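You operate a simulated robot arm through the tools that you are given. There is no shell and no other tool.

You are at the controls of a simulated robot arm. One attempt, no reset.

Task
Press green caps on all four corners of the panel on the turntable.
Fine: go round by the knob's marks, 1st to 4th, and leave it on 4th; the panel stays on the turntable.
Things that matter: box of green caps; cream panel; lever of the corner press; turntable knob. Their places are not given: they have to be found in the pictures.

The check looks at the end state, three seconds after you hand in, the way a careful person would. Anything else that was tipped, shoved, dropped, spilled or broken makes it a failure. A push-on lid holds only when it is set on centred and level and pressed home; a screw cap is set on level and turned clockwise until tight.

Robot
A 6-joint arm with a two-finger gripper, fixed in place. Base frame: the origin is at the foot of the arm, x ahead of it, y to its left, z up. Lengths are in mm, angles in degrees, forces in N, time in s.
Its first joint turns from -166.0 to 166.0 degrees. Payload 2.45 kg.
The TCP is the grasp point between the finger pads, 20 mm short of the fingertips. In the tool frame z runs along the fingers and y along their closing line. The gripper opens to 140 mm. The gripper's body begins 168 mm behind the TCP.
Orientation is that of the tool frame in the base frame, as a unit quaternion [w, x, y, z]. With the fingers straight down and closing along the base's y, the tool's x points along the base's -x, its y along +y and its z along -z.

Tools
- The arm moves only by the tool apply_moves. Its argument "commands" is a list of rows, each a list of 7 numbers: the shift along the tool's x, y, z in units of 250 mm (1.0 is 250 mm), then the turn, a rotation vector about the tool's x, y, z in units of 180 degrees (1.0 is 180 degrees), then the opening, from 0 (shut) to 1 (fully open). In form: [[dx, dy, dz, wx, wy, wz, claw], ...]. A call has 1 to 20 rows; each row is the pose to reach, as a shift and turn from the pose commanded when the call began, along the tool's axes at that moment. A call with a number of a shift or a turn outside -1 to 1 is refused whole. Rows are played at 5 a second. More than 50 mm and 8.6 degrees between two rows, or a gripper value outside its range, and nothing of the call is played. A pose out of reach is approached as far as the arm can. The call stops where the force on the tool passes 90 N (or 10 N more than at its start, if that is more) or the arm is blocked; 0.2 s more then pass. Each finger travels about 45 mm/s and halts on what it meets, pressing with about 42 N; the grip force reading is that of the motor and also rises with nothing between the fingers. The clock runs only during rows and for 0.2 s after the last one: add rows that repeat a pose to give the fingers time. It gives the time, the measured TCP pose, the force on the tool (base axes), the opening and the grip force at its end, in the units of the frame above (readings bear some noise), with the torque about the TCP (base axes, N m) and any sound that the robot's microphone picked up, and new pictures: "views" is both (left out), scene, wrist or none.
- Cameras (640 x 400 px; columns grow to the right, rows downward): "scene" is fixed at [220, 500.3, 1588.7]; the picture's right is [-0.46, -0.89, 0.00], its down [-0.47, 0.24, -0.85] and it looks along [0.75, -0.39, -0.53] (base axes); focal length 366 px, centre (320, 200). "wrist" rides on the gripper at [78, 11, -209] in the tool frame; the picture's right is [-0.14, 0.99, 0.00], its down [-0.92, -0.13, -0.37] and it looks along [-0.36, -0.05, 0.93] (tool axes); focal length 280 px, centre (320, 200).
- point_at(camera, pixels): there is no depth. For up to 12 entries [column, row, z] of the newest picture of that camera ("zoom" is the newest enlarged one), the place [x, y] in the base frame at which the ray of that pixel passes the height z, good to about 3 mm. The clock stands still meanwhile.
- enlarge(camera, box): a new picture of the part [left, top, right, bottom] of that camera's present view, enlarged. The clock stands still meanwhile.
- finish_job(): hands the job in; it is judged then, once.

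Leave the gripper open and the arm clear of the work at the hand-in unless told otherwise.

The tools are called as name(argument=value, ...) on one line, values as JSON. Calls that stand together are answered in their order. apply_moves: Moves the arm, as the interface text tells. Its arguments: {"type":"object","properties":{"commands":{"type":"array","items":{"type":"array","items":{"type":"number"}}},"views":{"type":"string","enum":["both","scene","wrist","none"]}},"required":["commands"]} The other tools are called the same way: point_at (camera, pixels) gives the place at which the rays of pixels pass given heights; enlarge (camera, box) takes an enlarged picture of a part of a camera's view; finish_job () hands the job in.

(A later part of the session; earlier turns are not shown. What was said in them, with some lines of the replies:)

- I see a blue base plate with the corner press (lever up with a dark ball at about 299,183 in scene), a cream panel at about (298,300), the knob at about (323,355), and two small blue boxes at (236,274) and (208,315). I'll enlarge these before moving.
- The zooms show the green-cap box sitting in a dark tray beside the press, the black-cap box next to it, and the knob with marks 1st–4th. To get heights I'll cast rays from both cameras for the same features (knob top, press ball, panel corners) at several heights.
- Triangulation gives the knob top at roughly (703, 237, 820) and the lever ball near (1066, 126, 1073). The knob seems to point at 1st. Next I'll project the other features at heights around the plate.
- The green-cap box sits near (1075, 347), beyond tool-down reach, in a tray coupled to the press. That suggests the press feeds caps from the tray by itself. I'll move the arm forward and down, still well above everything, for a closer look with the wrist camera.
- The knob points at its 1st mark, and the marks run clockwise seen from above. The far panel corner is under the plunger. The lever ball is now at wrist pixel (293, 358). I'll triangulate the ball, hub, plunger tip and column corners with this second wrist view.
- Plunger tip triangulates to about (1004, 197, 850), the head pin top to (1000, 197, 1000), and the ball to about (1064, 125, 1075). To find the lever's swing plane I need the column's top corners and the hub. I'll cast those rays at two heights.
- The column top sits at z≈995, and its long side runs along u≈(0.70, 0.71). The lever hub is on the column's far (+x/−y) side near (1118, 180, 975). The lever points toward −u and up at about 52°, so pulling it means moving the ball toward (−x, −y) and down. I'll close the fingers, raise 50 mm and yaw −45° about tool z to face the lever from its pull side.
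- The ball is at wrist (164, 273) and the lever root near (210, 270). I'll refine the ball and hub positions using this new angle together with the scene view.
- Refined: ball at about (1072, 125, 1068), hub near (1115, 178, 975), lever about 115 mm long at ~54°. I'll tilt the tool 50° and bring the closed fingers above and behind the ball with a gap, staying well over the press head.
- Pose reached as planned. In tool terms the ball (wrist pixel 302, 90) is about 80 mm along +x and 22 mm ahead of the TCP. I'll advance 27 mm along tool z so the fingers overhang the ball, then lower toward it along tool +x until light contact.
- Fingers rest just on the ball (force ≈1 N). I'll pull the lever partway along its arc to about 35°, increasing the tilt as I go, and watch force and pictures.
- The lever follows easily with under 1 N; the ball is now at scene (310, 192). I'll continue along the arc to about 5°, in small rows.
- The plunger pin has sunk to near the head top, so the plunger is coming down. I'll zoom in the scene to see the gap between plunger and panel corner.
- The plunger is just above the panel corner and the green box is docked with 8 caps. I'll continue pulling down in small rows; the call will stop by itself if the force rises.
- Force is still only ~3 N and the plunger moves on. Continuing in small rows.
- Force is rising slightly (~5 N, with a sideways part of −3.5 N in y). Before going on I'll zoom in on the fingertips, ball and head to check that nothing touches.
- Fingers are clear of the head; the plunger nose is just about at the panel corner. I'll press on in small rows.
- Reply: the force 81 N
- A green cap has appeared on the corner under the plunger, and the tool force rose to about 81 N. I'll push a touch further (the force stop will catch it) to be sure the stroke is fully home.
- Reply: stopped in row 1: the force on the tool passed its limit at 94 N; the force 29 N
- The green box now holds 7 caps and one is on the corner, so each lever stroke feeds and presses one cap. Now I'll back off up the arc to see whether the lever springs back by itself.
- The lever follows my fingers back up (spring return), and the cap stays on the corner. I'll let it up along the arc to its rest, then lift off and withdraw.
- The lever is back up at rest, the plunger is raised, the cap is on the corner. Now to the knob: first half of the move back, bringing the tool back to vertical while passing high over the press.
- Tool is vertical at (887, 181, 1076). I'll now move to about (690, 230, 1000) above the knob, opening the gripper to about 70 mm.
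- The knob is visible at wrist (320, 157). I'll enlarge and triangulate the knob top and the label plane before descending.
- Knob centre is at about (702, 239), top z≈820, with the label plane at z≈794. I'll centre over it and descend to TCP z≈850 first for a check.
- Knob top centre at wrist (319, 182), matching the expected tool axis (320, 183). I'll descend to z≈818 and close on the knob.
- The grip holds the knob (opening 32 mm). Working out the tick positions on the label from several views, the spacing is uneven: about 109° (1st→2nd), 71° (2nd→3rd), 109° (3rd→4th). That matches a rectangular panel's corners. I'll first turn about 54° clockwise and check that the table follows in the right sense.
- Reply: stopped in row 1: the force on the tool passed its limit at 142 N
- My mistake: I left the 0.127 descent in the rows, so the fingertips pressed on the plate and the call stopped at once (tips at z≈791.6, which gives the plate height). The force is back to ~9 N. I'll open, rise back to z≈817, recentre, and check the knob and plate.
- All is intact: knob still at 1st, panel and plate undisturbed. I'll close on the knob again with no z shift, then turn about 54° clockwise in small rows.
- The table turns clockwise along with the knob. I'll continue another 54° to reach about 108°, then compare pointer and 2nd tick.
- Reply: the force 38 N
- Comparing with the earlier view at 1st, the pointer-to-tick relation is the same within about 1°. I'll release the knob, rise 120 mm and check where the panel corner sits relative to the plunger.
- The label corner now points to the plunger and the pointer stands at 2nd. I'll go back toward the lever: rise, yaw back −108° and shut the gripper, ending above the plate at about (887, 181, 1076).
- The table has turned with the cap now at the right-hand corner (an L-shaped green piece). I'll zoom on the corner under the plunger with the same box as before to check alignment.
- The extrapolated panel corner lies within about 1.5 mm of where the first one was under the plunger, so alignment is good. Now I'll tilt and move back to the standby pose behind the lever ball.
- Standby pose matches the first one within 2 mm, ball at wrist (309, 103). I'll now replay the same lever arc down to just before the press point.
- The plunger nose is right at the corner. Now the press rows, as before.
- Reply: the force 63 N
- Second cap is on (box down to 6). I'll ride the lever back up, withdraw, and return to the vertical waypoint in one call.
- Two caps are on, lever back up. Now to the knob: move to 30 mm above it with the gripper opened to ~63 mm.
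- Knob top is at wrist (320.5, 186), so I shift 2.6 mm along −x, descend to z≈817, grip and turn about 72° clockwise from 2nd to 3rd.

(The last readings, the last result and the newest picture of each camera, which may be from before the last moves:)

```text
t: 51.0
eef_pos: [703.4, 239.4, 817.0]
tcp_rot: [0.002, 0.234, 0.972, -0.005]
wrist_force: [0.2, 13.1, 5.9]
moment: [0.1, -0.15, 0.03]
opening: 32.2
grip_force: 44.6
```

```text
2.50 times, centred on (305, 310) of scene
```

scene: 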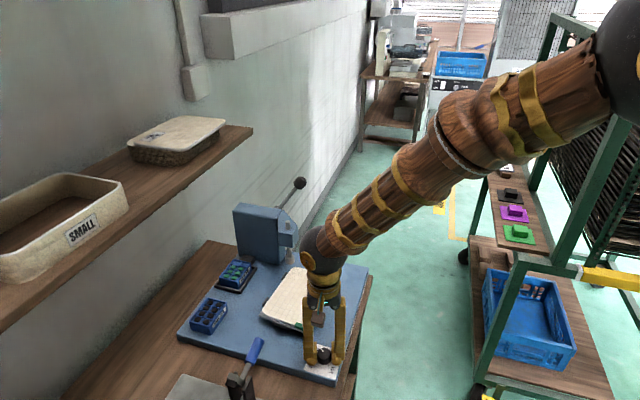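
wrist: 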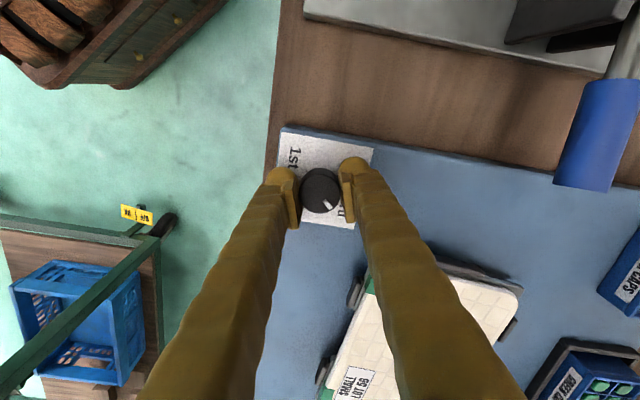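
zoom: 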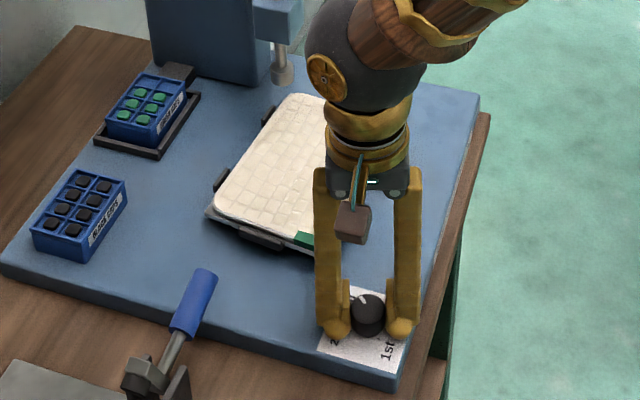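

Turned 72°. I'll release, rise, and go to the waypoint with the yaw returned, then check the pointer and the panel corner.

apply_moves(commands=[[0, 0, 0, 0, 0, 0, 0.3], [0, 0, 0, 0, 0, 0, 0.45], [0, 0, -0.04, 0, 0, 0, 0.45], [0, 0, -0.2, 0, 0, 0, 0.45], [0, 0, -0.36, 0, 0, 0, 0.45], [0, 0, -0.48, 0, 0, 0, 0.45]], views="wrist")

enlarge(camera="wrist", box=[270, 120, 370, 210])

```text
t: 52.5
eef_pos: [703.4, 240.3, 935.2]
tcp_rot: [0.0, 0.233, 0.972, -0.005]
wrist_force: [-0.5, 0.5, -0.1]
moment: [0.02, 0.01, 0.0]
opening: 63.2
grip_force: 0.0
```

wrist: 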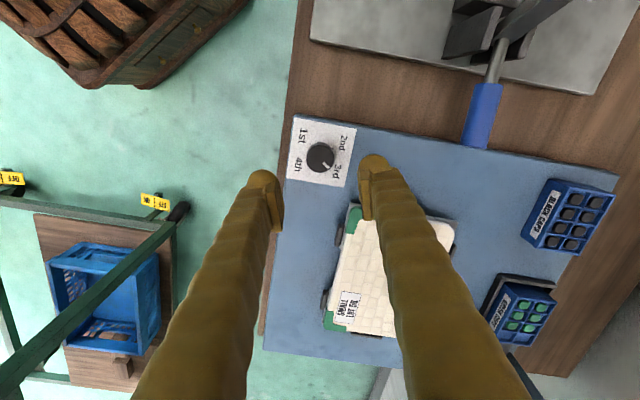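

```text
4.44 times, centred on (320, 165) of wrist
```

zoom: 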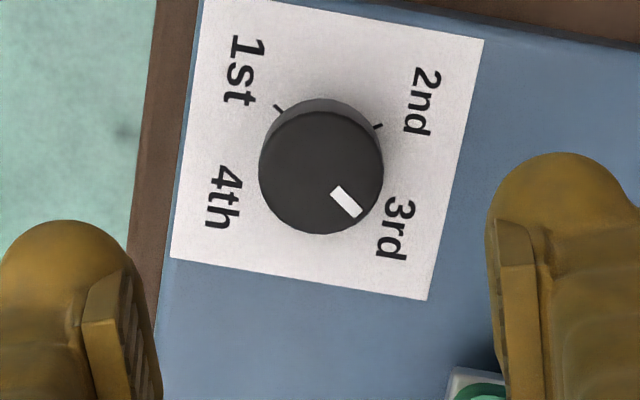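

apply_moves(commands=[[-0.03, 0.005, -0.08, 0, 0, -0.04, 0.35], [-0.09, 0.014, -0.16, 0, 0, -0.08, 0.25], [-0.17, 0.027, -0.24, 0, 0, -0.12, 0.15], [-0.26, 0.041, -0.31, 0, 0, -0.16, 0.05], [-0.35, 0.056, -0.37, 0, 0, -0.2, 0], [-0.44, 0.07, -0.42, 0, 0, -0.24, 0], [-0.53, 0.084, -0.46, 0, 0, -0.28, 0], [-0.62, 0.098, -0.5, 0, 0, -0.32, 0], [-0.7, 0.111, -0.54, 0, 0, -0.36, 0], [-0.762, 0.121, -0.563, 0, 0, -0.4, 0], [-0.762, 0.121, -0.563, 0, 0, -0.4, 0]])

enlarge(camera="scene", box=[265, 240, 315, 285])

enlarge(camera="scene", box=[250, 250, 370, 390])

enlarge(camera="scene", box=[300, 335, 350, 385])

```text
t: 54.9
eef_pos: [885.7, 181.6, 1077.6]
tcp_rot: [-0.001, -0.383, 0.924, -0.005]
wrist_force: [0.0, -0.4, -1.0]
moment: [-0.03, 0.0, -0.03]
opening: 0.1
grip_force: 29.5
```

scene: 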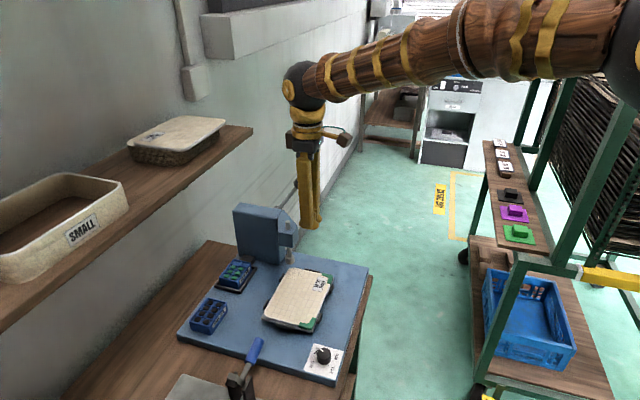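
wrist: 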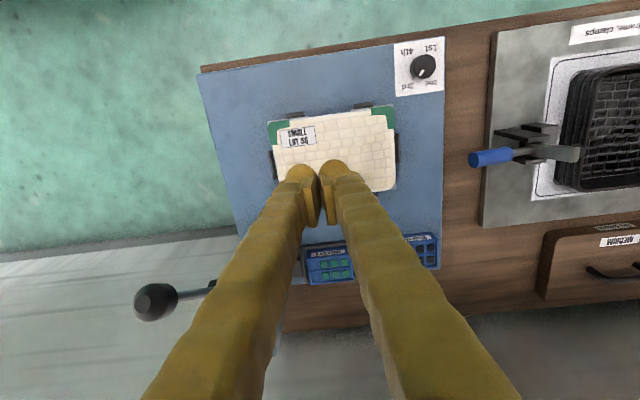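

```text
8.89 times, centred on (290, 262) of scene
```

zoom: 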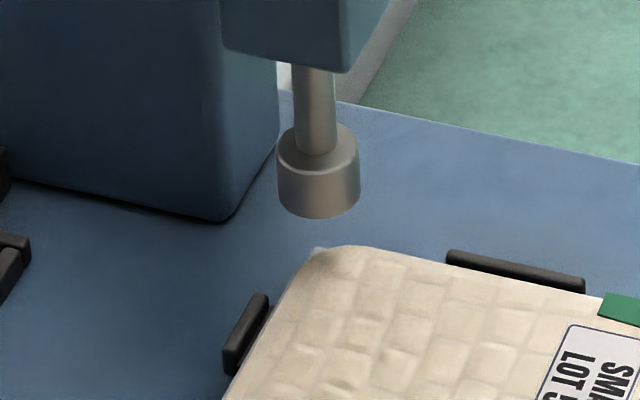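

```text
2.86 times, centred on (310, 320) of scene
```

zoom: 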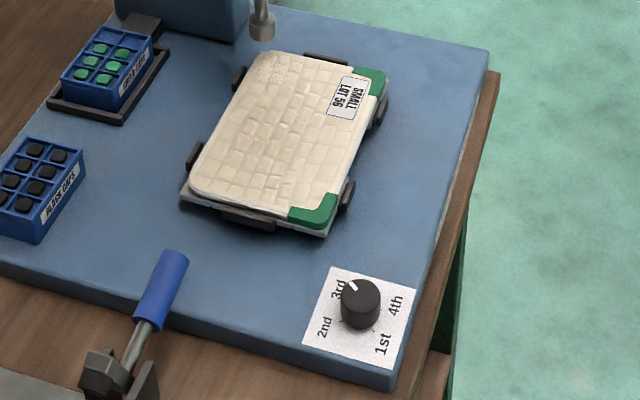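

```text
8.00 times, centred on (325, 360) of scene
```

zoom: 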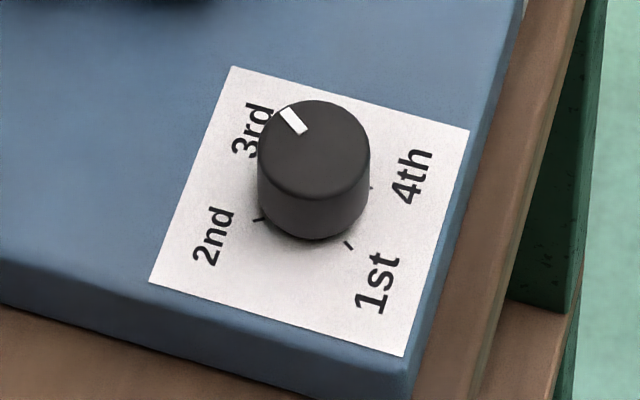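

The turntable stops at zoom (245, 335) and (515, 272) sit exactly where they were at 1st, so the table is precisely 180° round and the pointer is at 3rd. Now back to the lever standby pose.

apply_moves(commands=[[-0.03, -0.07, -0.09, 0, -0.0347, 0, 0], [-0.07, -0.15, -0.16, 0, -0.0695, 0, 0], [-0.12, -0.24, -0.22, 0, -0.104, 0, 0], [-0.17, -0.33, -0.26, 0, -0.139, 0, 0], [-0.22, -0.42, -0.28, 0, -0.174, 0, 0], [-0.27, -0.51, -0.295, 0, -0.2085, 0, 0], [-0.32, -0.605, -0.302, 0, -0.243, 0, 0], [-0.372, -0.695, -0.305, 0, -0.278, 0, 0], [-0.372, -0.695, -0.305, 0, -0.278, 0, 0]], views="wrist")

```text
t: 56.9
eef_pos: [1075.8, 125.0, 1154.0]
tcp_rot: [0.39, -0.348, 0.838, 0.157]
wrist_force: [0.0, 0.4, -0.4]
moment: [0.01, -0.01, 0.0]
opening: 0.0
grip_force: 29.7
```

wrist: 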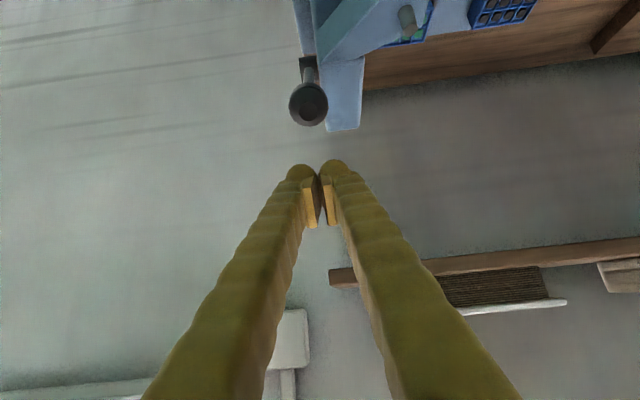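

The standby pose repeats, ball at wrist (308, 103). I'll replay the lever arc down to just before the press point.

apply_moves(commands=[[0, 0, 0.12, 0, 0, 0, 0], [0, 0, 0.239, 0, 0, 0, 0], [0.06, 0, 0.239, 0, 0, 0, 0], [0.115, 0, 0.239, 0, 0, 0, 0], [0.157, 0, 0.226, 0, -0.011, 0, 0], [0.19, 0, 0.214, 0, -0.0222, 0, 0], [0.23, 0, 0.209, 0, -0.033, 0, 0], [0.269, 0, 0.204, 0, -0.0444, 0, 0], [0.309, 0, 0.206, 0, -0.0555, 0, 0], [0.349, 0, 0.207, 0, -0.0667, 0, 0], [0.387, 0, 0.216, 0, -0.078, 0, 0], [0.425, 0, 0.225, 0, -0.0889, 0, 0], [0.461, 0, 0.24, 0, -0.1, 0, 0], [0.497, 0, 0.255, 0, -0.111, 0, 0], [0.528, 0, 0.278, 0, -0.117, 0, 0], [0.559, 0, 0.301, 0, -0.122, 0, 0], [0.586, 0, 0.33, 0, -0.128, 0, 0], [0.613, 0, 0.358, 0, -0.133, 0, 0]])

enlarge(camera="scene", box=[265, 240, 315, 285])

```text
t: 60.6
eef_pos: [1053.9, 103.6, 980.2]
tcp_rot: [0.554, -0.309, 0.739, 0.227]
wrist_force: [0.9, 0.8, 4.0]
moment: [-0.06, 0.01, 0.01]
opening: 0.0
grip_force: 29.7
```

scene: 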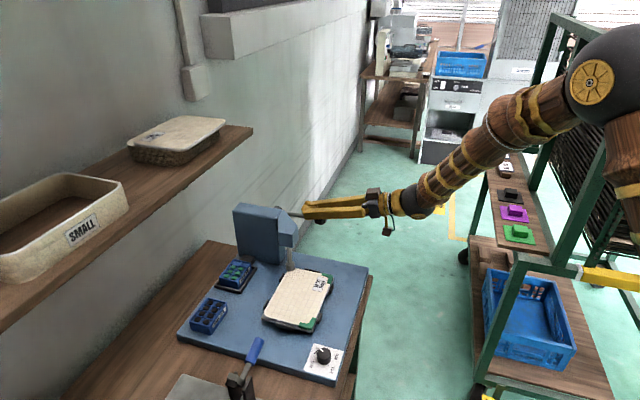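
wrist: 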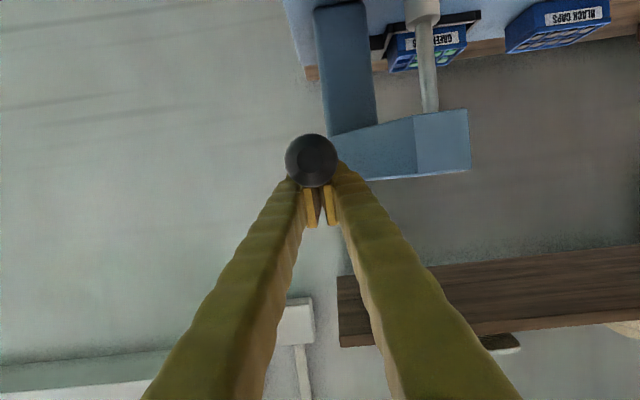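

```text
8.89 times, centred on (290, 262) of scene
```

zoom: 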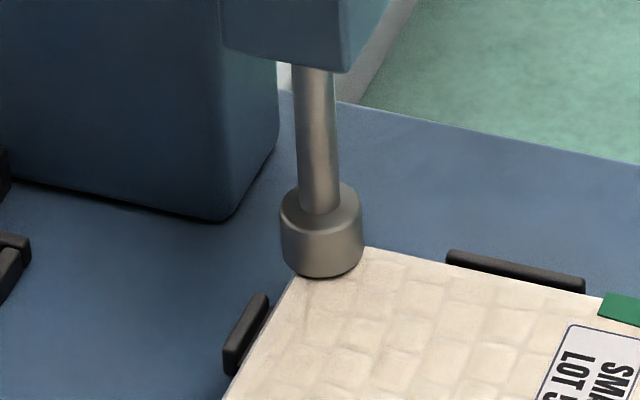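

The nose is at the third corner. Pressing with the same rows.

apply_moves(commands=[[0.016, 0, 0.01, 0, -0.003, 0, 0], [0.032, 0, 0.021, 0, -0.006, 0, 0], [0.048, 0, 0.031, 0, -0.008, 0, 0], [0.062, 0, 0.04, 0, -0.011, 0, 0], [0.07, 0, 0.044, 0, -0.011, 0, 0]])

enlarge(camera="scene", box=[225, 195, 345, 295])

```text
t: 61.9
eef_pos: [1058.9, 105.3, 965.8]
tcp_rot: [0.57, -0.305, 0.727, 0.231]
wrist_force: [-22.8, -13.8, 69.6]
moment: [0.41, -0.14, 0.0]
opening: 6.1
grip_force: 29.9
```

scene: 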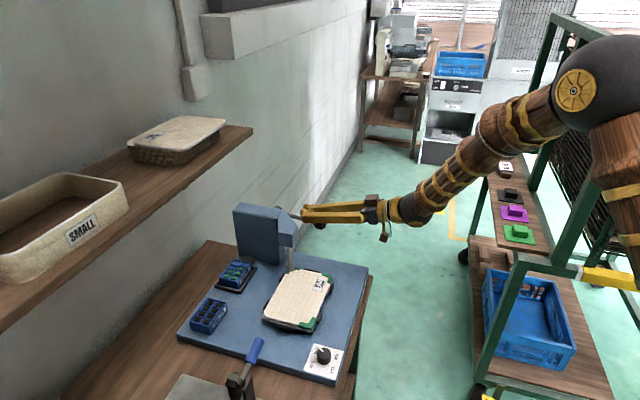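
wrist: 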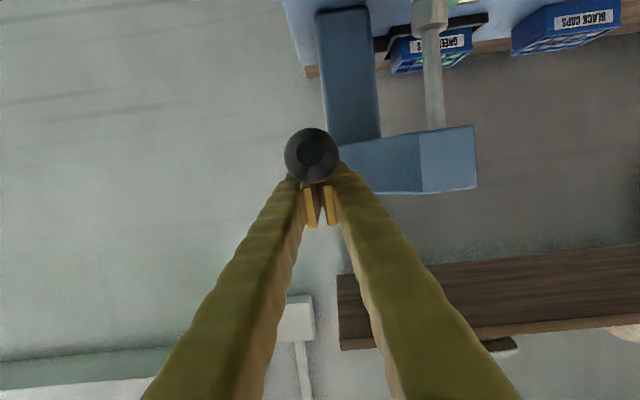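

```text
4.00 times, centred on (285, 245) of scene
```

zoom: 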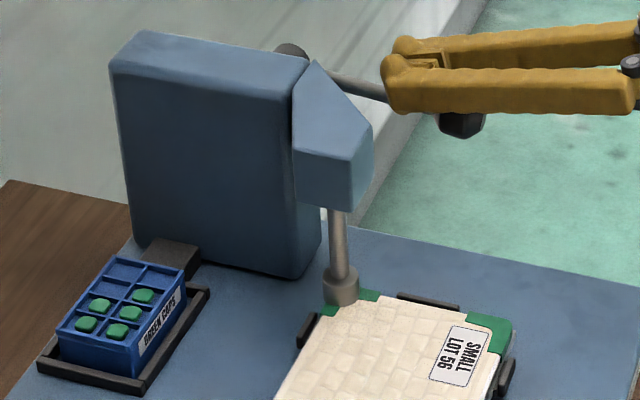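

The third cap is on (box down to 5; force ~75 N). I'll ride the lever back up and return to the vertical waypoint.

apply_moves(commands=[[-0.044, 0, -0.033, 0, 0.0144, 0, 0], [-0.117, 0, -0.06, 0, 0.0256, 0, 0], [-0.194, 0, -0.073, 0, 0.0367, 0, 0], [-0.233, 0, -0.071, 0, 0.048, 0, 0], [-0.272, 0, -0.068, 0, 0.0589, 0, 0], [-0.348, 0, -0.05, 0, 0.0811, 0, 0], [-0.42, 0, -0.018, 0, 0.1033, 0, 0], [-0.487, 0, 0.028, 0, 0.1256, 0, 0], [-0.54, 0, 0.078, 0, 0.1478, 0, 0], [-0.594, 0, 0.105, 0, 0.1478, 0, 0], [-0.647, 0, 0.132, 0, 0.1478, 0, 0], [-0.7, 0, 0.026, 0, 0.1478, 0, 0], [-0.752, 0, -0.079, 0, 0.1478, 0, 0], [-0.73, 0.172, -0.146, 0, 0.19, 0, 0], [-0.672, 0.258, -0.187, 0, 0.23, 0, 0], [-0.604, 0.344, -0.232, 0, 0.27, 0, 0], [-0.545, 0.43, -0.267, 0, 0.31, 0, 0], [-0.484, 0.517, -0.303, 0, 0.35, 0, 0], [-0.423, 0.603, -0.339, 0, 0.39, 0, 0], [-0.371, 0.689, -0.368, 0, 0.426, 0, 0]])

enlarge(camera="scene", box=[225, 170, 365, 340])

```text
t: 66.0
eef_pos: [890.3, 181.4, 1069.1]
tcp_rot: [-0.008, -0.382, 0.924, -0.007]
wrist_force: [0.4, -0.5, -0.8]
moment: [0.0, 0.02, -0.02]
opening: 0.1
grip_force: 29.6
```

scene: 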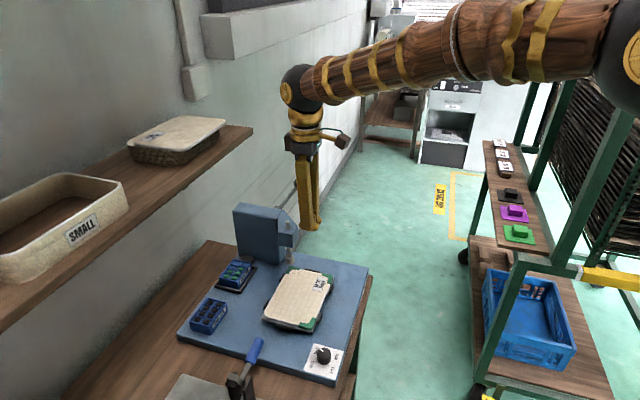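
wrist: 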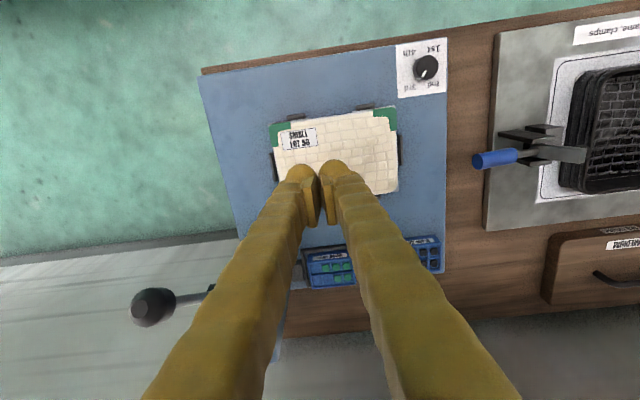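

```text
2.35 times, centred on (295, 255) of scene
```

zoom: 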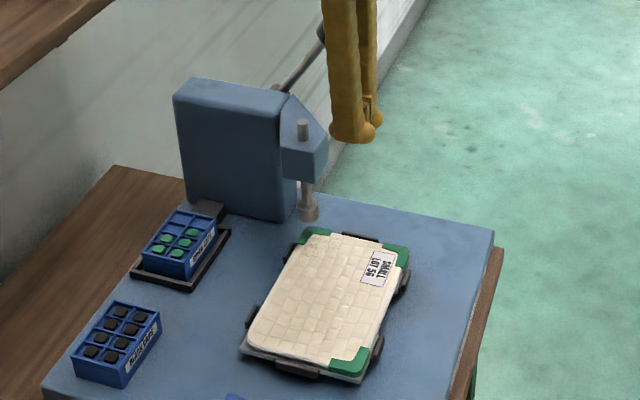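

Three caps on. The tool is about 1.2° off vertical after that move, so I'll correct that while moving back over the knob with the gripper opening.

apply_moves(commands=[[0.044, 0.088, 0.08, 0, -0.003, 0, 0.1], [0.088, 0.175, 0.18, 0, -0.0067, 0, 0.2], [0.132, 0.263, 0.29, 0, -0.0067, 0, 0.3], [0.176, 0.351, 0.41, 0, -0.0067, 0, 0.4], [0.22, 0.439, 0.53, 0, -0.0067, 0, 0.45], [0.264, 0.526, 0.65, 0, -0.0067, 0, 0.45], [0.308, 0.614, 0.77, 0, -0.0067, 0, 0.45], [0.352, 0.702, 0.879, 0, -0.0067, 0, 0.45], [0.352, 0.702, 0.879, 0, -0.0067, 0, 0.45]], views="wrist")

enlarge(camera="wrist", box=[270, 120, 370, 220])

```text
t: 68.0
eef_pos: [700.4, 240.9, 853.2]
tcp_rot: [0.001, -0.382, 0.924, -0.003]
wrist_force: [0.1, -0.4, 0.3]
moment: [-0.01, 0.0, -0.05]
opening: 63.0
grip_force: 0.0
```

wrist: 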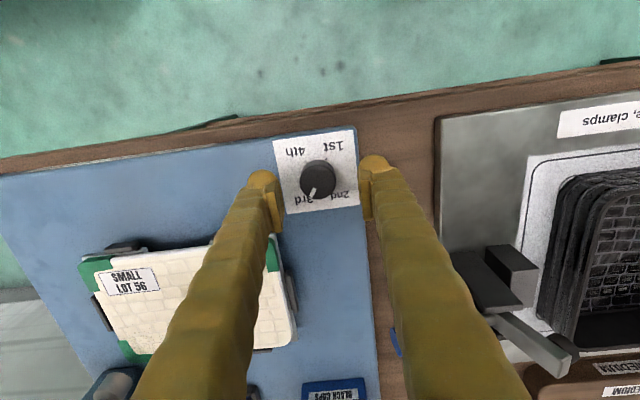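

```text
4.00 times, centred on (320, 170) of wrist
```

zoom: 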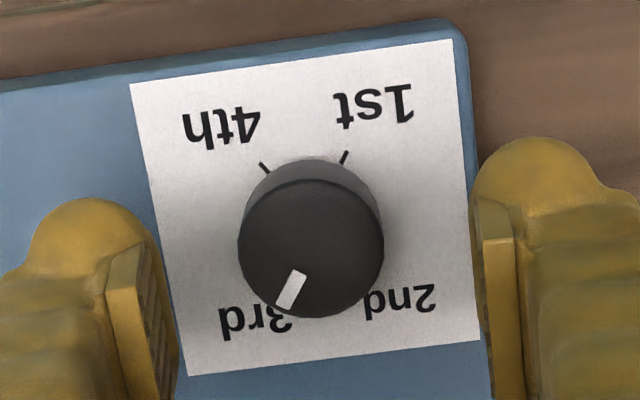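

Knob top is at wrist (317.6, 182), 2.2 mm off along −y. I'll correct, descend to z≈817, grip and begin the 3rd→4th turn (first ~65°).

apply_moves(commands=[[0, -0.0088, 0.072, 0, 0, 0, 0.45], [0, -0.0088, 0.144, 0, 0, 0, 0.45], [0, -0.0088, 0.144, 0, 0, 0, 0.3], [0, -0.0088, 0.144, 0, 0, 0, 0.15], [0, -0.0088, 0.144, 0, 0, 0, 0.15], [0, -0.0088, 0.144, 0, 0, 0.015, 0.15], [0, -0.0088, 0.144, 0, 0, 0.03, 0.15], [0, -0.0088, 0.144, 0, 0, 0.06, 0.15], [0, -0.0088, 0.144, 0, 0, 0.09, 0.15], [0, -0.0088, 0.144, 0, 0, 0.12, 0.15], [0, -0.0088, 0.144, 0, 0, 0.15, 0.15], [0, -0.0088, 0.144, 0, 0, 0.18, 0.15], [0, -0.0088, 0.144, 0, 0, 0.21, 0.15], [0, -0.0088, 0.144, 0, 0, 0.24, 0.15], [0, -0.0088, 0.144, 0, 0, 0.27, 0.15], [0, -0.0088, 0.144, 0, 0, 0.3, 0.15], [0, -0.0088, 0.144, 0, 0, 0.33, 0.15], [0, -0.0088, 0.144, 0, 0, 0.36, 0.15]], views="both")

```text
t: 71.8
eef_pos: [704.0, 239.4, 817.1]
tcp_rot: [0.004, 0.172, 0.985, -0.002]
wrist_force: [9.1, 37.6, 5.6]
moment: [0.42, -0.2, -0.04]
opening: 32.1
grip_force: 44.8
```

scene: 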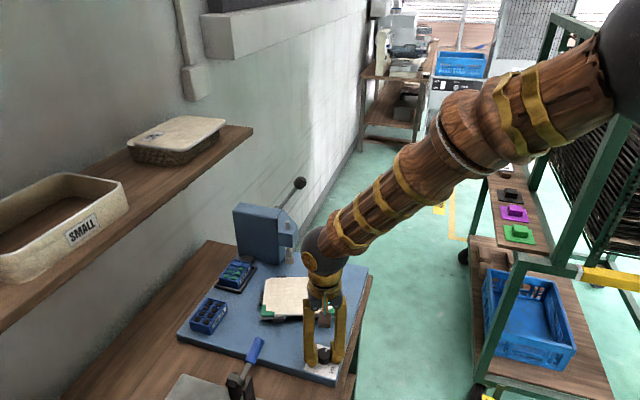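
wrist: 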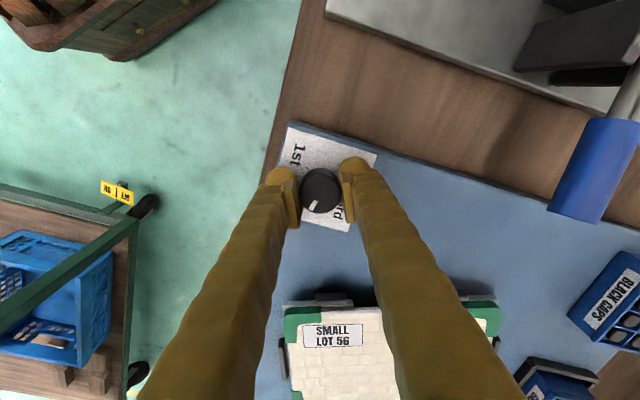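

Turning well; there is a sideways load (~38 N toward +y), so I'll shift the hand about 2 mm that way to relieve it while turning the remaining ~43°.

apply_moves(commands=[[0, 0.005, 0, 0, 0, 0.02, 0.15], [0, 0.009, 0, 0, 0, 0.05, 0.15], [0, 0.009, 0, 0, 0, 0.08, 0.15], [0, 0.009, 0, 0, 0, 0.11, 0.15], [0, 0.009, 0, 0, 0, 0.14, 0.15], [0, 0.009, 0, 0, 0, 0.17, 0.15], [0, 0.009, 0, 0, 0, 0.2, 0.15], [0, 0.009, 0, 0, 0, 0.23, 0.15], [0, 0.009, 0, 0, 0, 0.24, 0.15], [0, 0.009, 0, 0, 0, 0.24, 0.15]], views="both")

enlarge(camera="wrist", box=[270, 140, 370, 240])

```text
t: 74.0
eef_pos: [702.6, 239.2, 815.5]
tcp_rot: [0.002, 0.523, 0.852, 0.0]
wrist_force: [-20.0, -1.5, 6.2]
moment: [-0.03, 0.23, 0.35]
opening: 32.5
grip_force: 44.7
```

scene: 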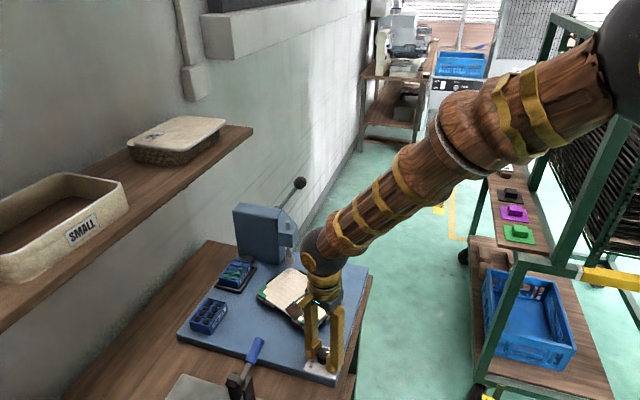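
wrist: 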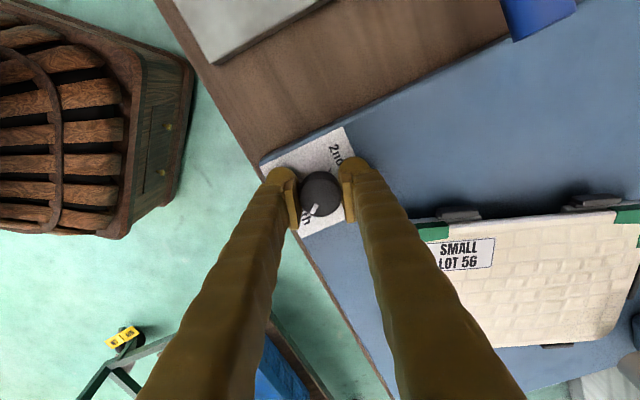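

```text
4.00 times, centred on (320, 190) of wrist
```

zoom: 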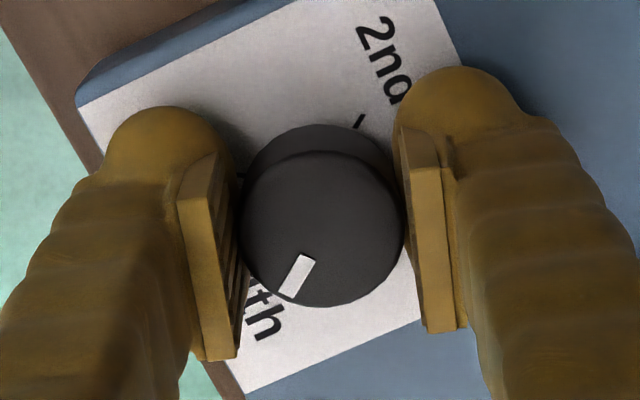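

Pointer is opposite to where it was at 2nd, i.e. at 4th. I'll release, rise, and verify pointer and panel corner.

apply_moves(commands=[[0, 0, 0, 0, 0, 0, 0.3], [0, 0, 0, 0, 0, 0, 0.45], [0, 0, -0.04, 0, 0, 0, 0.45], [0, 0, -0.2, 0, 0, 0, 0.45], [0, 0, -0.36, 0, 0, 0, 0.45], [0, 0, -0.48, 0, 0, 0, 0.45]], views="wrist")

enlarge(camera="wrist", box=[260, 120, 360, 210])

```text
t: 75.5
eef_pos: [702.5, 241.5, 937.3]
tcp_rot: [0.004, 0.522, 0.853, -0.001]
wrist_force: [0.7, -1.2, -0.4]
moment: [-0.01, 0.0, 0.02]
opening: 63.2
grip_force: 0.1
```

wrist: 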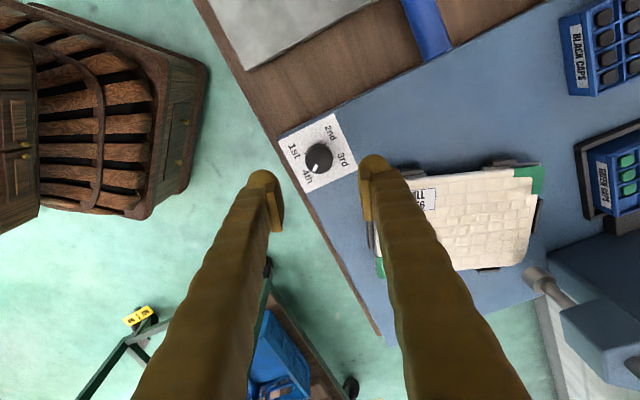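

```text
4.44 times, centred on (310, 165) of wrist
```

zoom: 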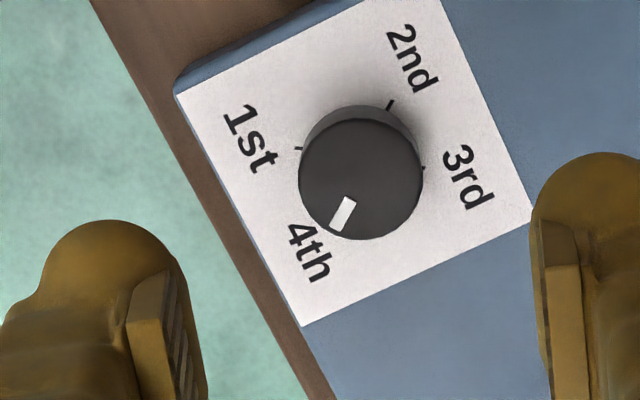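

apply_moves(commands=[[-0.02, 0.02, -0.06, 0, 0, -0.0429, 0.4], [-0.05, 0.05, -0.12, 0, 0, -0.0857, 0.3], [-0.09, 0.09, -0.18, 0, 0, -0.1286, 0.2], [-0.14, 0.14, -0.24, 0, 0, -0.1714, 0.1], [-0.19, 0.19, -0.29, 0, 0, -0.2143, 0], [-0.24, 0.24, -0.34, 0, 0, -0.2571, 0], [-0.28, 0.28, -0.38, 0, 0, -0.3, 0], [-0.32, 0.32, -0.42, 0, 0, -0.3429, 0], [-0.36, 0.36, -0.45, 0, 0, -0.3857, 0], [-0.4, 0.4, -0.48, 0, 0, -0.4286, 0], [-0.44, 0.44, -0.505, 0, 0, -0.4714, 0], [-0.48, 0.48, -0.525, 0, 0, -0.5143, 0], [-0.515, 0.515, -0.545, 0, 0, -0.5571, 0], [-0.548, 0.544, -0.556, 0, 0, -0.6, 0], [-0.548, 0.544, -0.556, 0, 0, -0.6, 0]])

enlarge(camera="scene", box=[265, 240, 315, 285])

enlarge(camera="scene", box=[300, 335, 350, 385])

enlarge(camera="scene", box=[245, 230, 355, 340])

```text
t: 78.7
eef_pos: [886.0, 181.0, 1075.9]
tcp_rot: [0.002, -0.384, 0.923, -0.002]
wrist_force: [0.7, -0.1, 0.3]
moment: [0.01, 0.01, 0.03]
opening: 0.0
grip_force: 29.6
```

scene: 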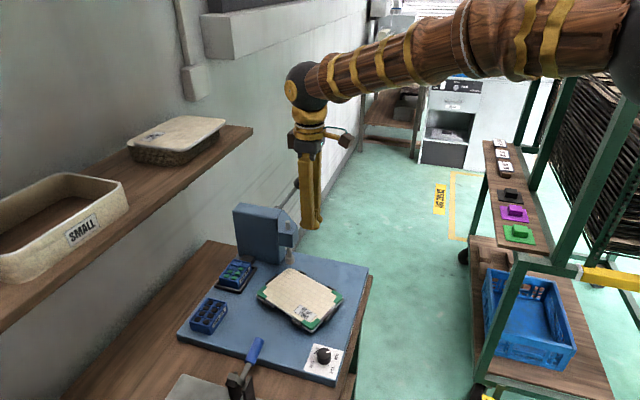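
wrist: 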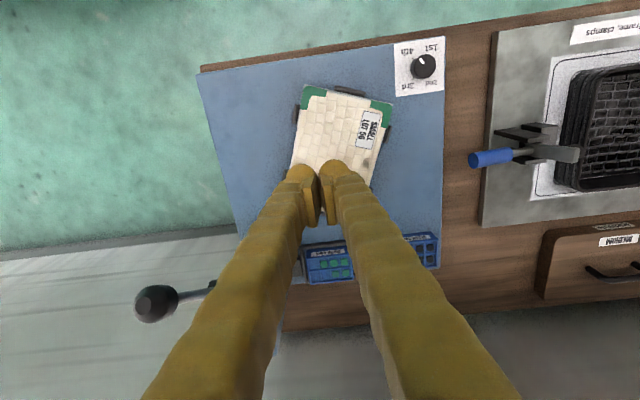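

```text
8.89 times, centred on (290, 262) of scene
```

zoom: 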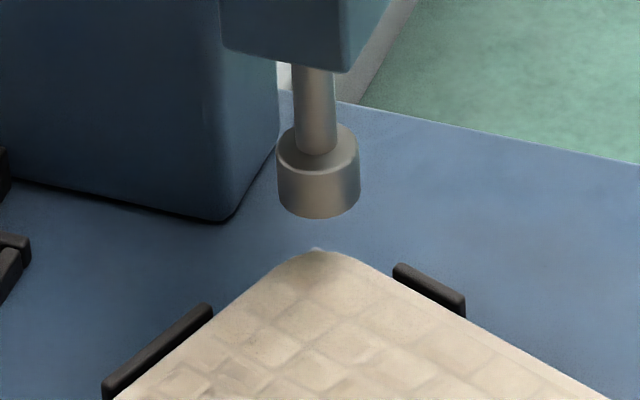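

```text
8.00 times, centred on (325, 360) of scene
```

zoom: 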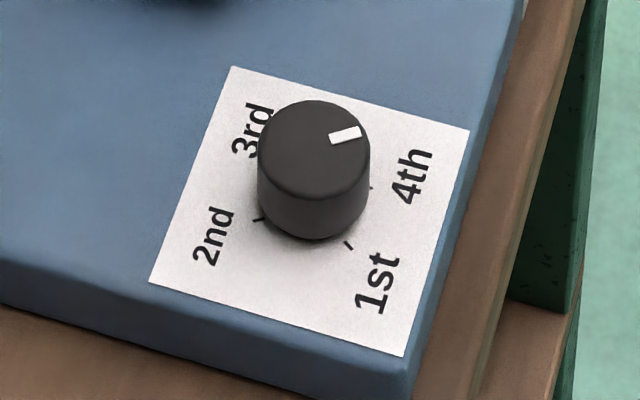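

```text
3.64 times, centred on (300, 285) of scene
```

zoom: 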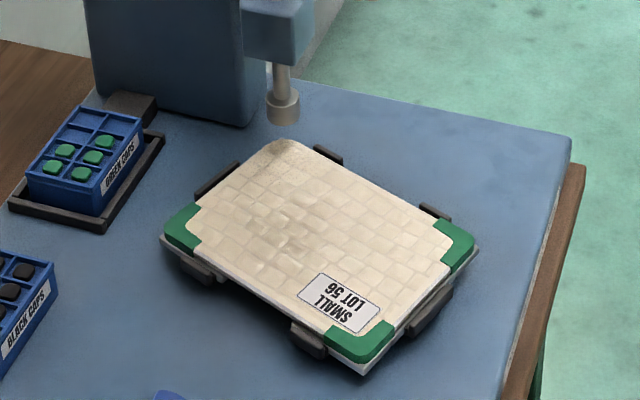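

Pointer is at 4th and the turntable stops sit where they did at 2nd (exactly half a turn). Three caps are on, the bare corner is under the plunger. Back to the lever standby pose.

apply_moves(commands=[[-0.03, -0.07, -0.09, 0, -0.0347, 0, 0], [-0.07, -0.15, -0.16, 0, -0.0695, 0, 0], [-0.12, -0.24, -0.22, 0, -0.104, 0, 0], [-0.17, -0.33, -0.26, 0, -0.139, 0, 0], [-0.22, -0.42, -0.28, 0, -0.174, 0, 0], [-0.27, -0.51, -0.295, 0, -0.2085, 0, 0], [-0.32, -0.605, -0.304, 0, -0.243, 0, 0], [-0.372, -0.692, -0.308, 0, -0.278, 0, 0], [-0.372, -0.692, -0.308, 0, -0.278, 0, 0]], views="wrist")

```text
t: 80.7
eef_pos: [1073.4, 124.9, 1154.5]
tcp_rot: [0.393, -0.348, 0.836, 0.159]
wrist_force: [0.7, 0.5, 0.1]
moment: [-0.02, -0.01, 0.0]
opening: 0.0
grip_force: 29.0
```

wrist: 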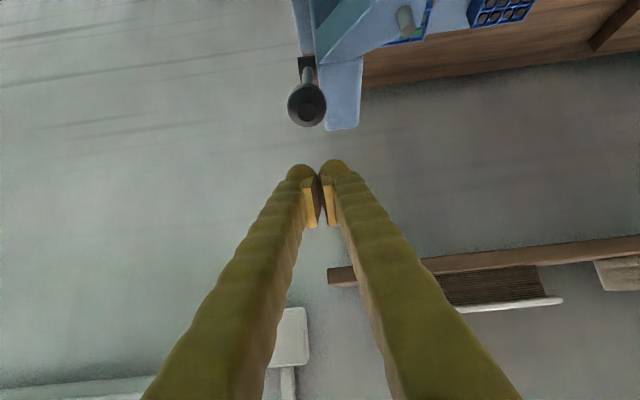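

Same standby pose, ball at wrist (307, 103). Replaying the lever arc for the fourth corner.

apply_moves(commands=[[0, 0, 0.12, 0, 0, 0, 0], [0, 0, 0.239, 0, 0, 0, 0], [0.06, 0, 0.239, 0, 0, 0, 0], [0.115, 0, 0.239, 0, 0, 0, 0], [0.157, 0, 0.226, 0, -0.011, 0, 0], [0.19, 0, 0.214, 0, -0.0222, 0, 0], [0.23, 0, 0.209, 0, -0.033, 0, 0], [0.269, 0, 0.204, 0, -0.0444, 0, 0], [0.309, 0, 0.206, 0, -0.0555, 0, 0], [0.349, 0, 0.207, 0, -0.0667, 0, 0], [0.387, 0, 0.216, 0, -0.078, 0, 0], [0.425, 0, 0.225, 0, -0.0889, 0, 0], [0.461, 0, 0.24, 0, -0.1, 0, 0], [0.497, 0, 0.255, 0, -0.111, 0, 0], [0.528, 0, 0.278, 0, -0.117, 0, 0], [0.559, 0, 0.301, 0, -0.122, 0, 0], [0.586, 0, 0.33, 0, -0.128, 0, 0], [0.613, 0, 0.358, 0, -0.133, 0, 0]])

enlarge(camera="scene", box=[265, 240, 315, 285])

```text
t: 84.5
eef_pos: [1053.9, 102.9, 979.6]
tcp_rot: [0.558, -0.307, 0.736, 0.227]
wrist_force: [1.3, -0.6, 2.4]
moment: [-0.07, -0.01, -0.06]
opening: 0.0
grip_force: 29.6
```

scene: 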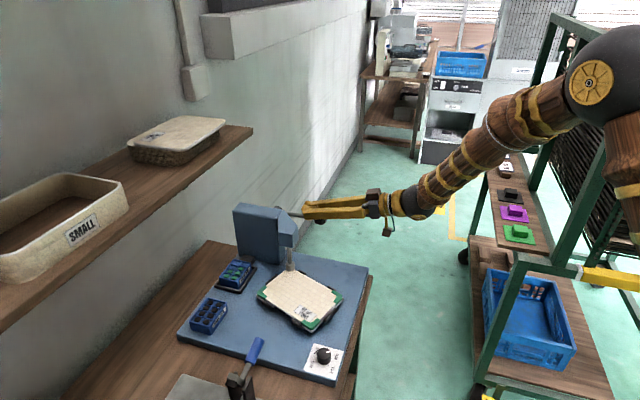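
wrist: 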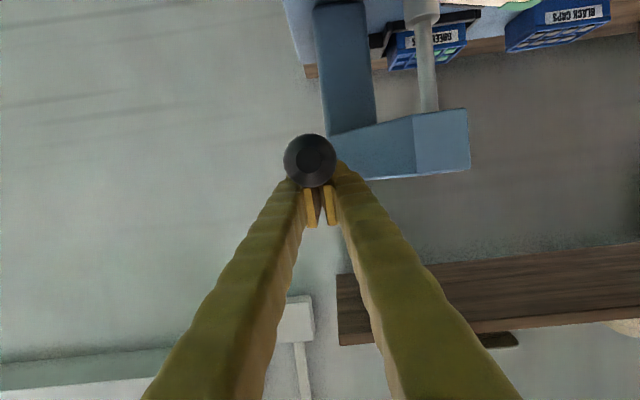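

```text
8.89 times, centred on (290, 262) of scene
```

zoom: 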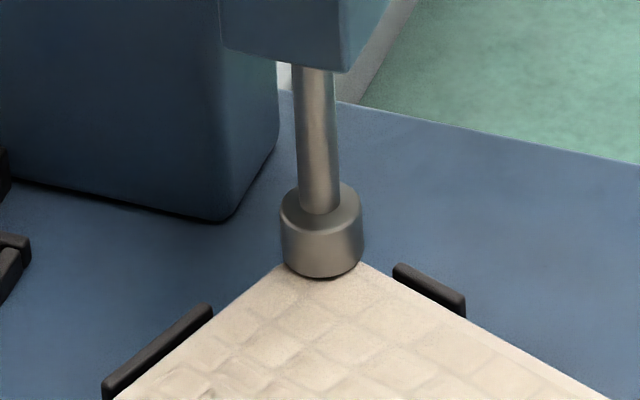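

The nose is at the fourth corner. Pressing home with the same rows.

apply_moves(commands=[[0.016, 0, 0.01, 0, -0.003, 0, 0], [0.032, 0, 0.021, 0, -0.006, 0, 0], [0.048, 0, 0.031, 0, -0.008, 0, 0], [0.062, 0, 0.04, 0, -0.011, 0, 0], [0.07, 0, 0.044, 0, -0.011, 0, 0]])

enlarge(camera="scene", box=[225, 195, 345, 295])

```text
t: 85.7
eef_pos: [1058.2, 105.2, 966.3]
tcp_rot: [0.573, -0.303, 0.725, 0.233]
wrist_force: [-10.3, -25.4, 67.6]
moment: [0.06, -0.53, 0.08]
opening: 6.0
grip_force: 30.1
```

scene: 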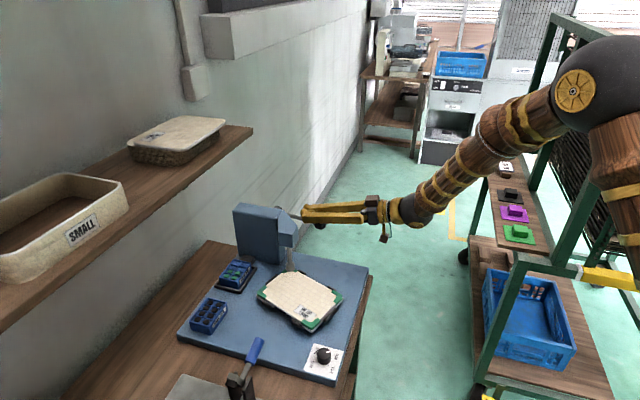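
wrist: 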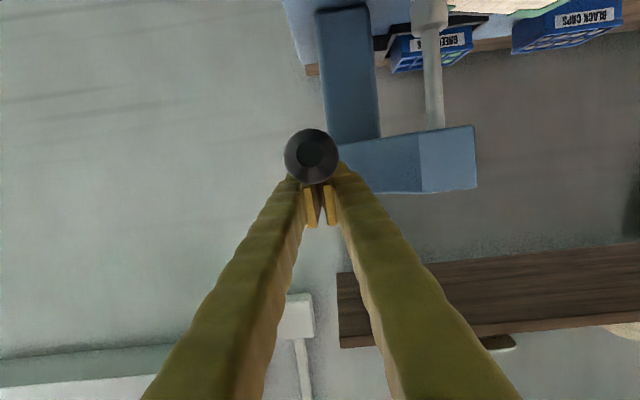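

```text
4.00 times, centred on (285, 245) of scene
```

zoom: 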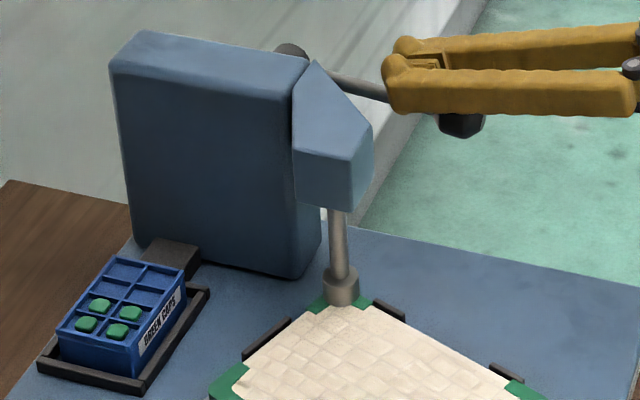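

The fourth cap is on and the box holds 4. I'll let the lever up along its arc, withdraw and return to the waypoint, correcting the final tilt slightly.

apply_moves(commands=[[-0.044, 0, -0.033, 0, 0.0144, 0, 0], [-0.117, 0, -0.06, 0, 0.0256, 0, 0], [-0.194, 0, -0.073, 0, 0.0367, 0, 0], [-0.233, 0, -0.071, 0, 0.048, 0, 0], [-0.272, 0, -0.068, 0, 0.0589, 0, 0], [-0.348, 0, -0.05, 0, 0.0811, 0, 0], [-0.42, 0, -0.018, 0, 0.1033, 0, 0], [-0.487, 0, 0.028, 0, 0.1256, 0, 0], [-0.54, 0, 0.078, 0, 0.1478, 0, 0], [-0.594, 0, 0.105, 0, 0.1478, 0, 0], [-0.647, 0, 0.132, 0, 0.1478, 0, 0], [-0.7, 0, 0.026, 0, 0.1478, 0, 0], [-0.752, 0, -0.079, 0, 0.1478, 0, 0], [-0.73, 0.172, -0.146, 0, 0.19, 0, 0], [-0.672, 0.258, -0.187, 0, 0.23, 0, 0], [-0.604, 0.344, -0.232, 0, 0.27, 0, 0], [-0.545, 0.43, -0.267, 0, 0.31, 0, 0], [-0.484, 0.517, -0.303, 0, 0.35, 0, 0], [-0.423, 0.603, -0.339, 0, 0.39, 0, 0], [-0.371, 0.689, -0.368, 0, 0.424, 0, 0]])

enlarge(camera="scene", box=[225, 170, 365, 340])

```text
t: 89.8
eef_pos: [886.5, 181.8, 1072.1]
tcp_rot: [-0.002, -0.382, 0.924, -0.004]
wrist_force: [-0.7, -0.3, 0.6]
moment: [-0.02, -0.01, -0.01]
opening: 0.0
grip_force: 30.0
```

scene: 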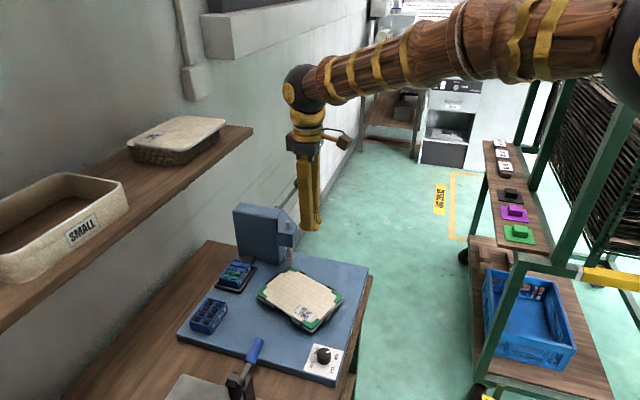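
wrist: 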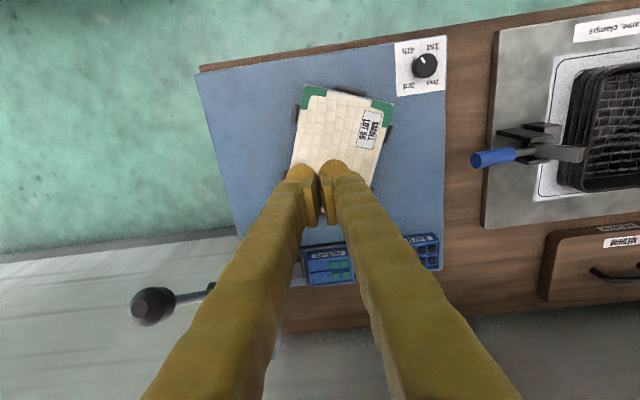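

```text
2.35 times, centred on (295, 255) of scene
```

zoom: 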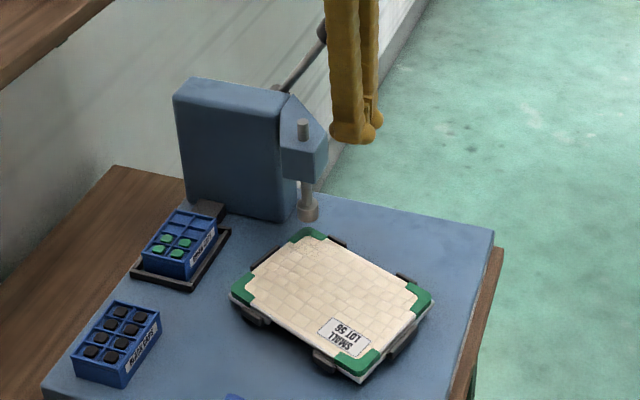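

All four corners wear green caps, the lever is up, the knob at 4th. I'll lift the arm clear, open the gripper and take a final look at caps and knob.

apply_moves(commands=[[0, 0, -0.14, 0, 0, 0, 0.15], [0.06, 0.04, -0.28, 0, 0, 0, 0.3], [0.15, 0.1, -0.4, 0, 0, 0, 0.5], [0.27, 0.19, -0.5, 0, 0, 0, 0.7], [0.38, 0.27, -0.58, 0, 0, 0, 0.9], [0.5, 0.35, -0.65, 0, 0, 0, 1], [0.617, 0.434, -0.72, 0, 0, 0, 1], [0.617, 0.434, -0.72, 0, 0, 0, 1], [0.617, 0.434, -0.72, 0, 0, 0, 1]])

enlarge(camera="scene", box=[250, 255, 350, 340])

enlarge(camera="scene", box=[300, 335, 350, 385])

enlarge(camera="scene", box=[220, 170, 320, 290])

```text
t: 91.8
eef_pos: [702.6, 153.2, 1249.5]
tcp_rot: [-0.001, -0.382, 0.924, -0.004]
wrist_force: [0.2, 0.4, -0.1]
moment: [-0.03, 0.04, 0.03]
opening: 139.9
grip_force: 0.0
```

scene: 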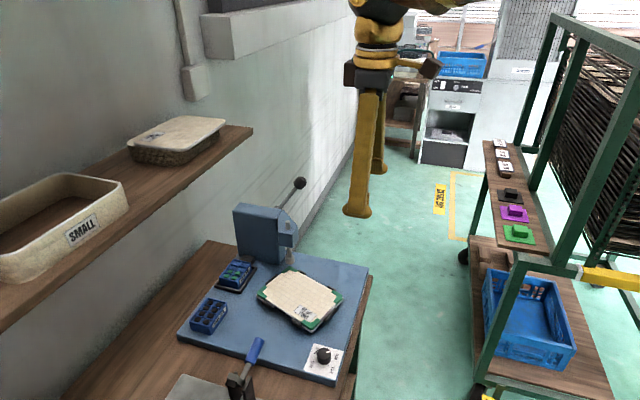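
wrist: 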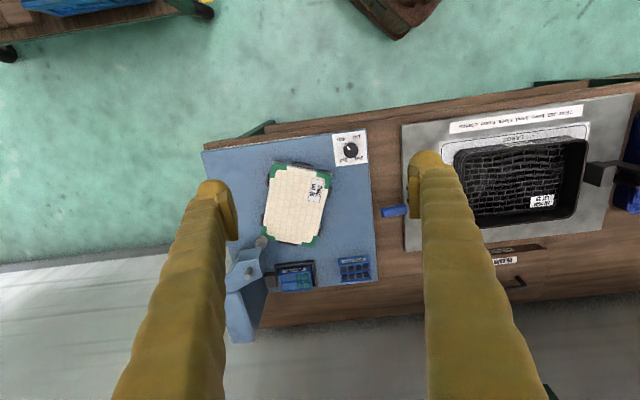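

```text
4.71 times, centred on (300, 298) of scene
```

zoom: 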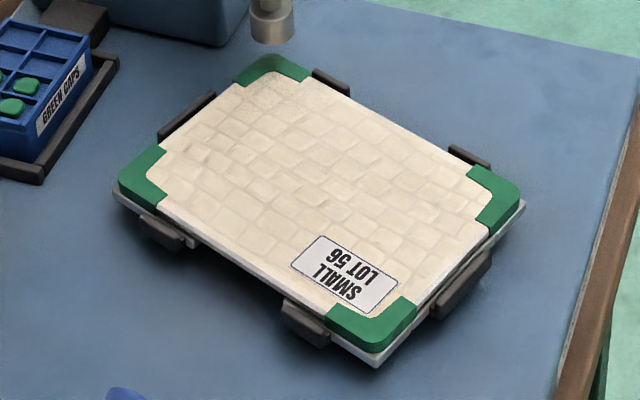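

```text
8.00 times, centred on (325, 360) of scene
```

zoom: 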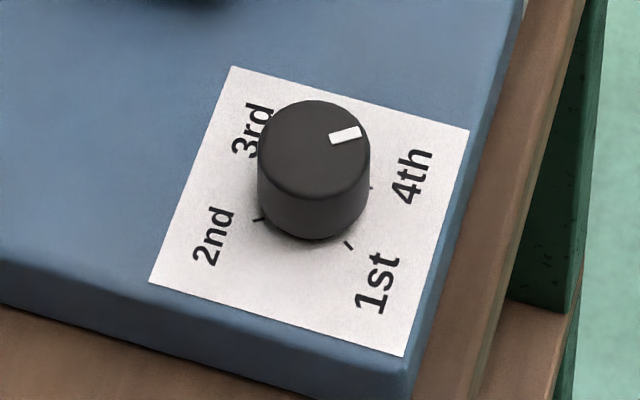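

```text
3.33 times, centred on (270, 230) of scene
```

zoom: 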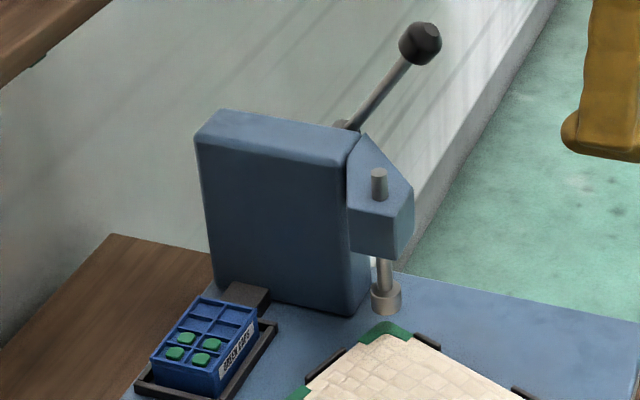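

All four caps sit square and level on the panel corners, and the panel is still held by the turntable stops. The knob points to 4th, the lever is up, and nothing else has moved. The gripper is open and clear of the work, so I'm handing in.

finish_job()

```text
The job is handed in.
```

All four corners of the panel now have a green cap pressed on. I worked round the knob's marks in order, 1st to 4th, and left it on 4th. The panel is still on the turntable, held by its stops.

- **Caps:** in the last pictures all four sit level and square on their corners. The green box went from 8 caps to 4. Each lever stroke was pulled to between 60 and 95 N at the bottom.
- **Turntable:** the last two positions matched the first two exactly half a turn on. The second corner was within about 1.5 mm of the first under the plunger.
- **Slip on the way:** while first gripping the knob I left an old descent value in the command, and the fingertips pushed on the base plate. The force peaked at 142 N before the arm stopped. The knob, label and panel looked unmarked and unmoved afterwards.

At hand-in the lever was back up, the gripper was open and clear, and I saw nothing else moved.
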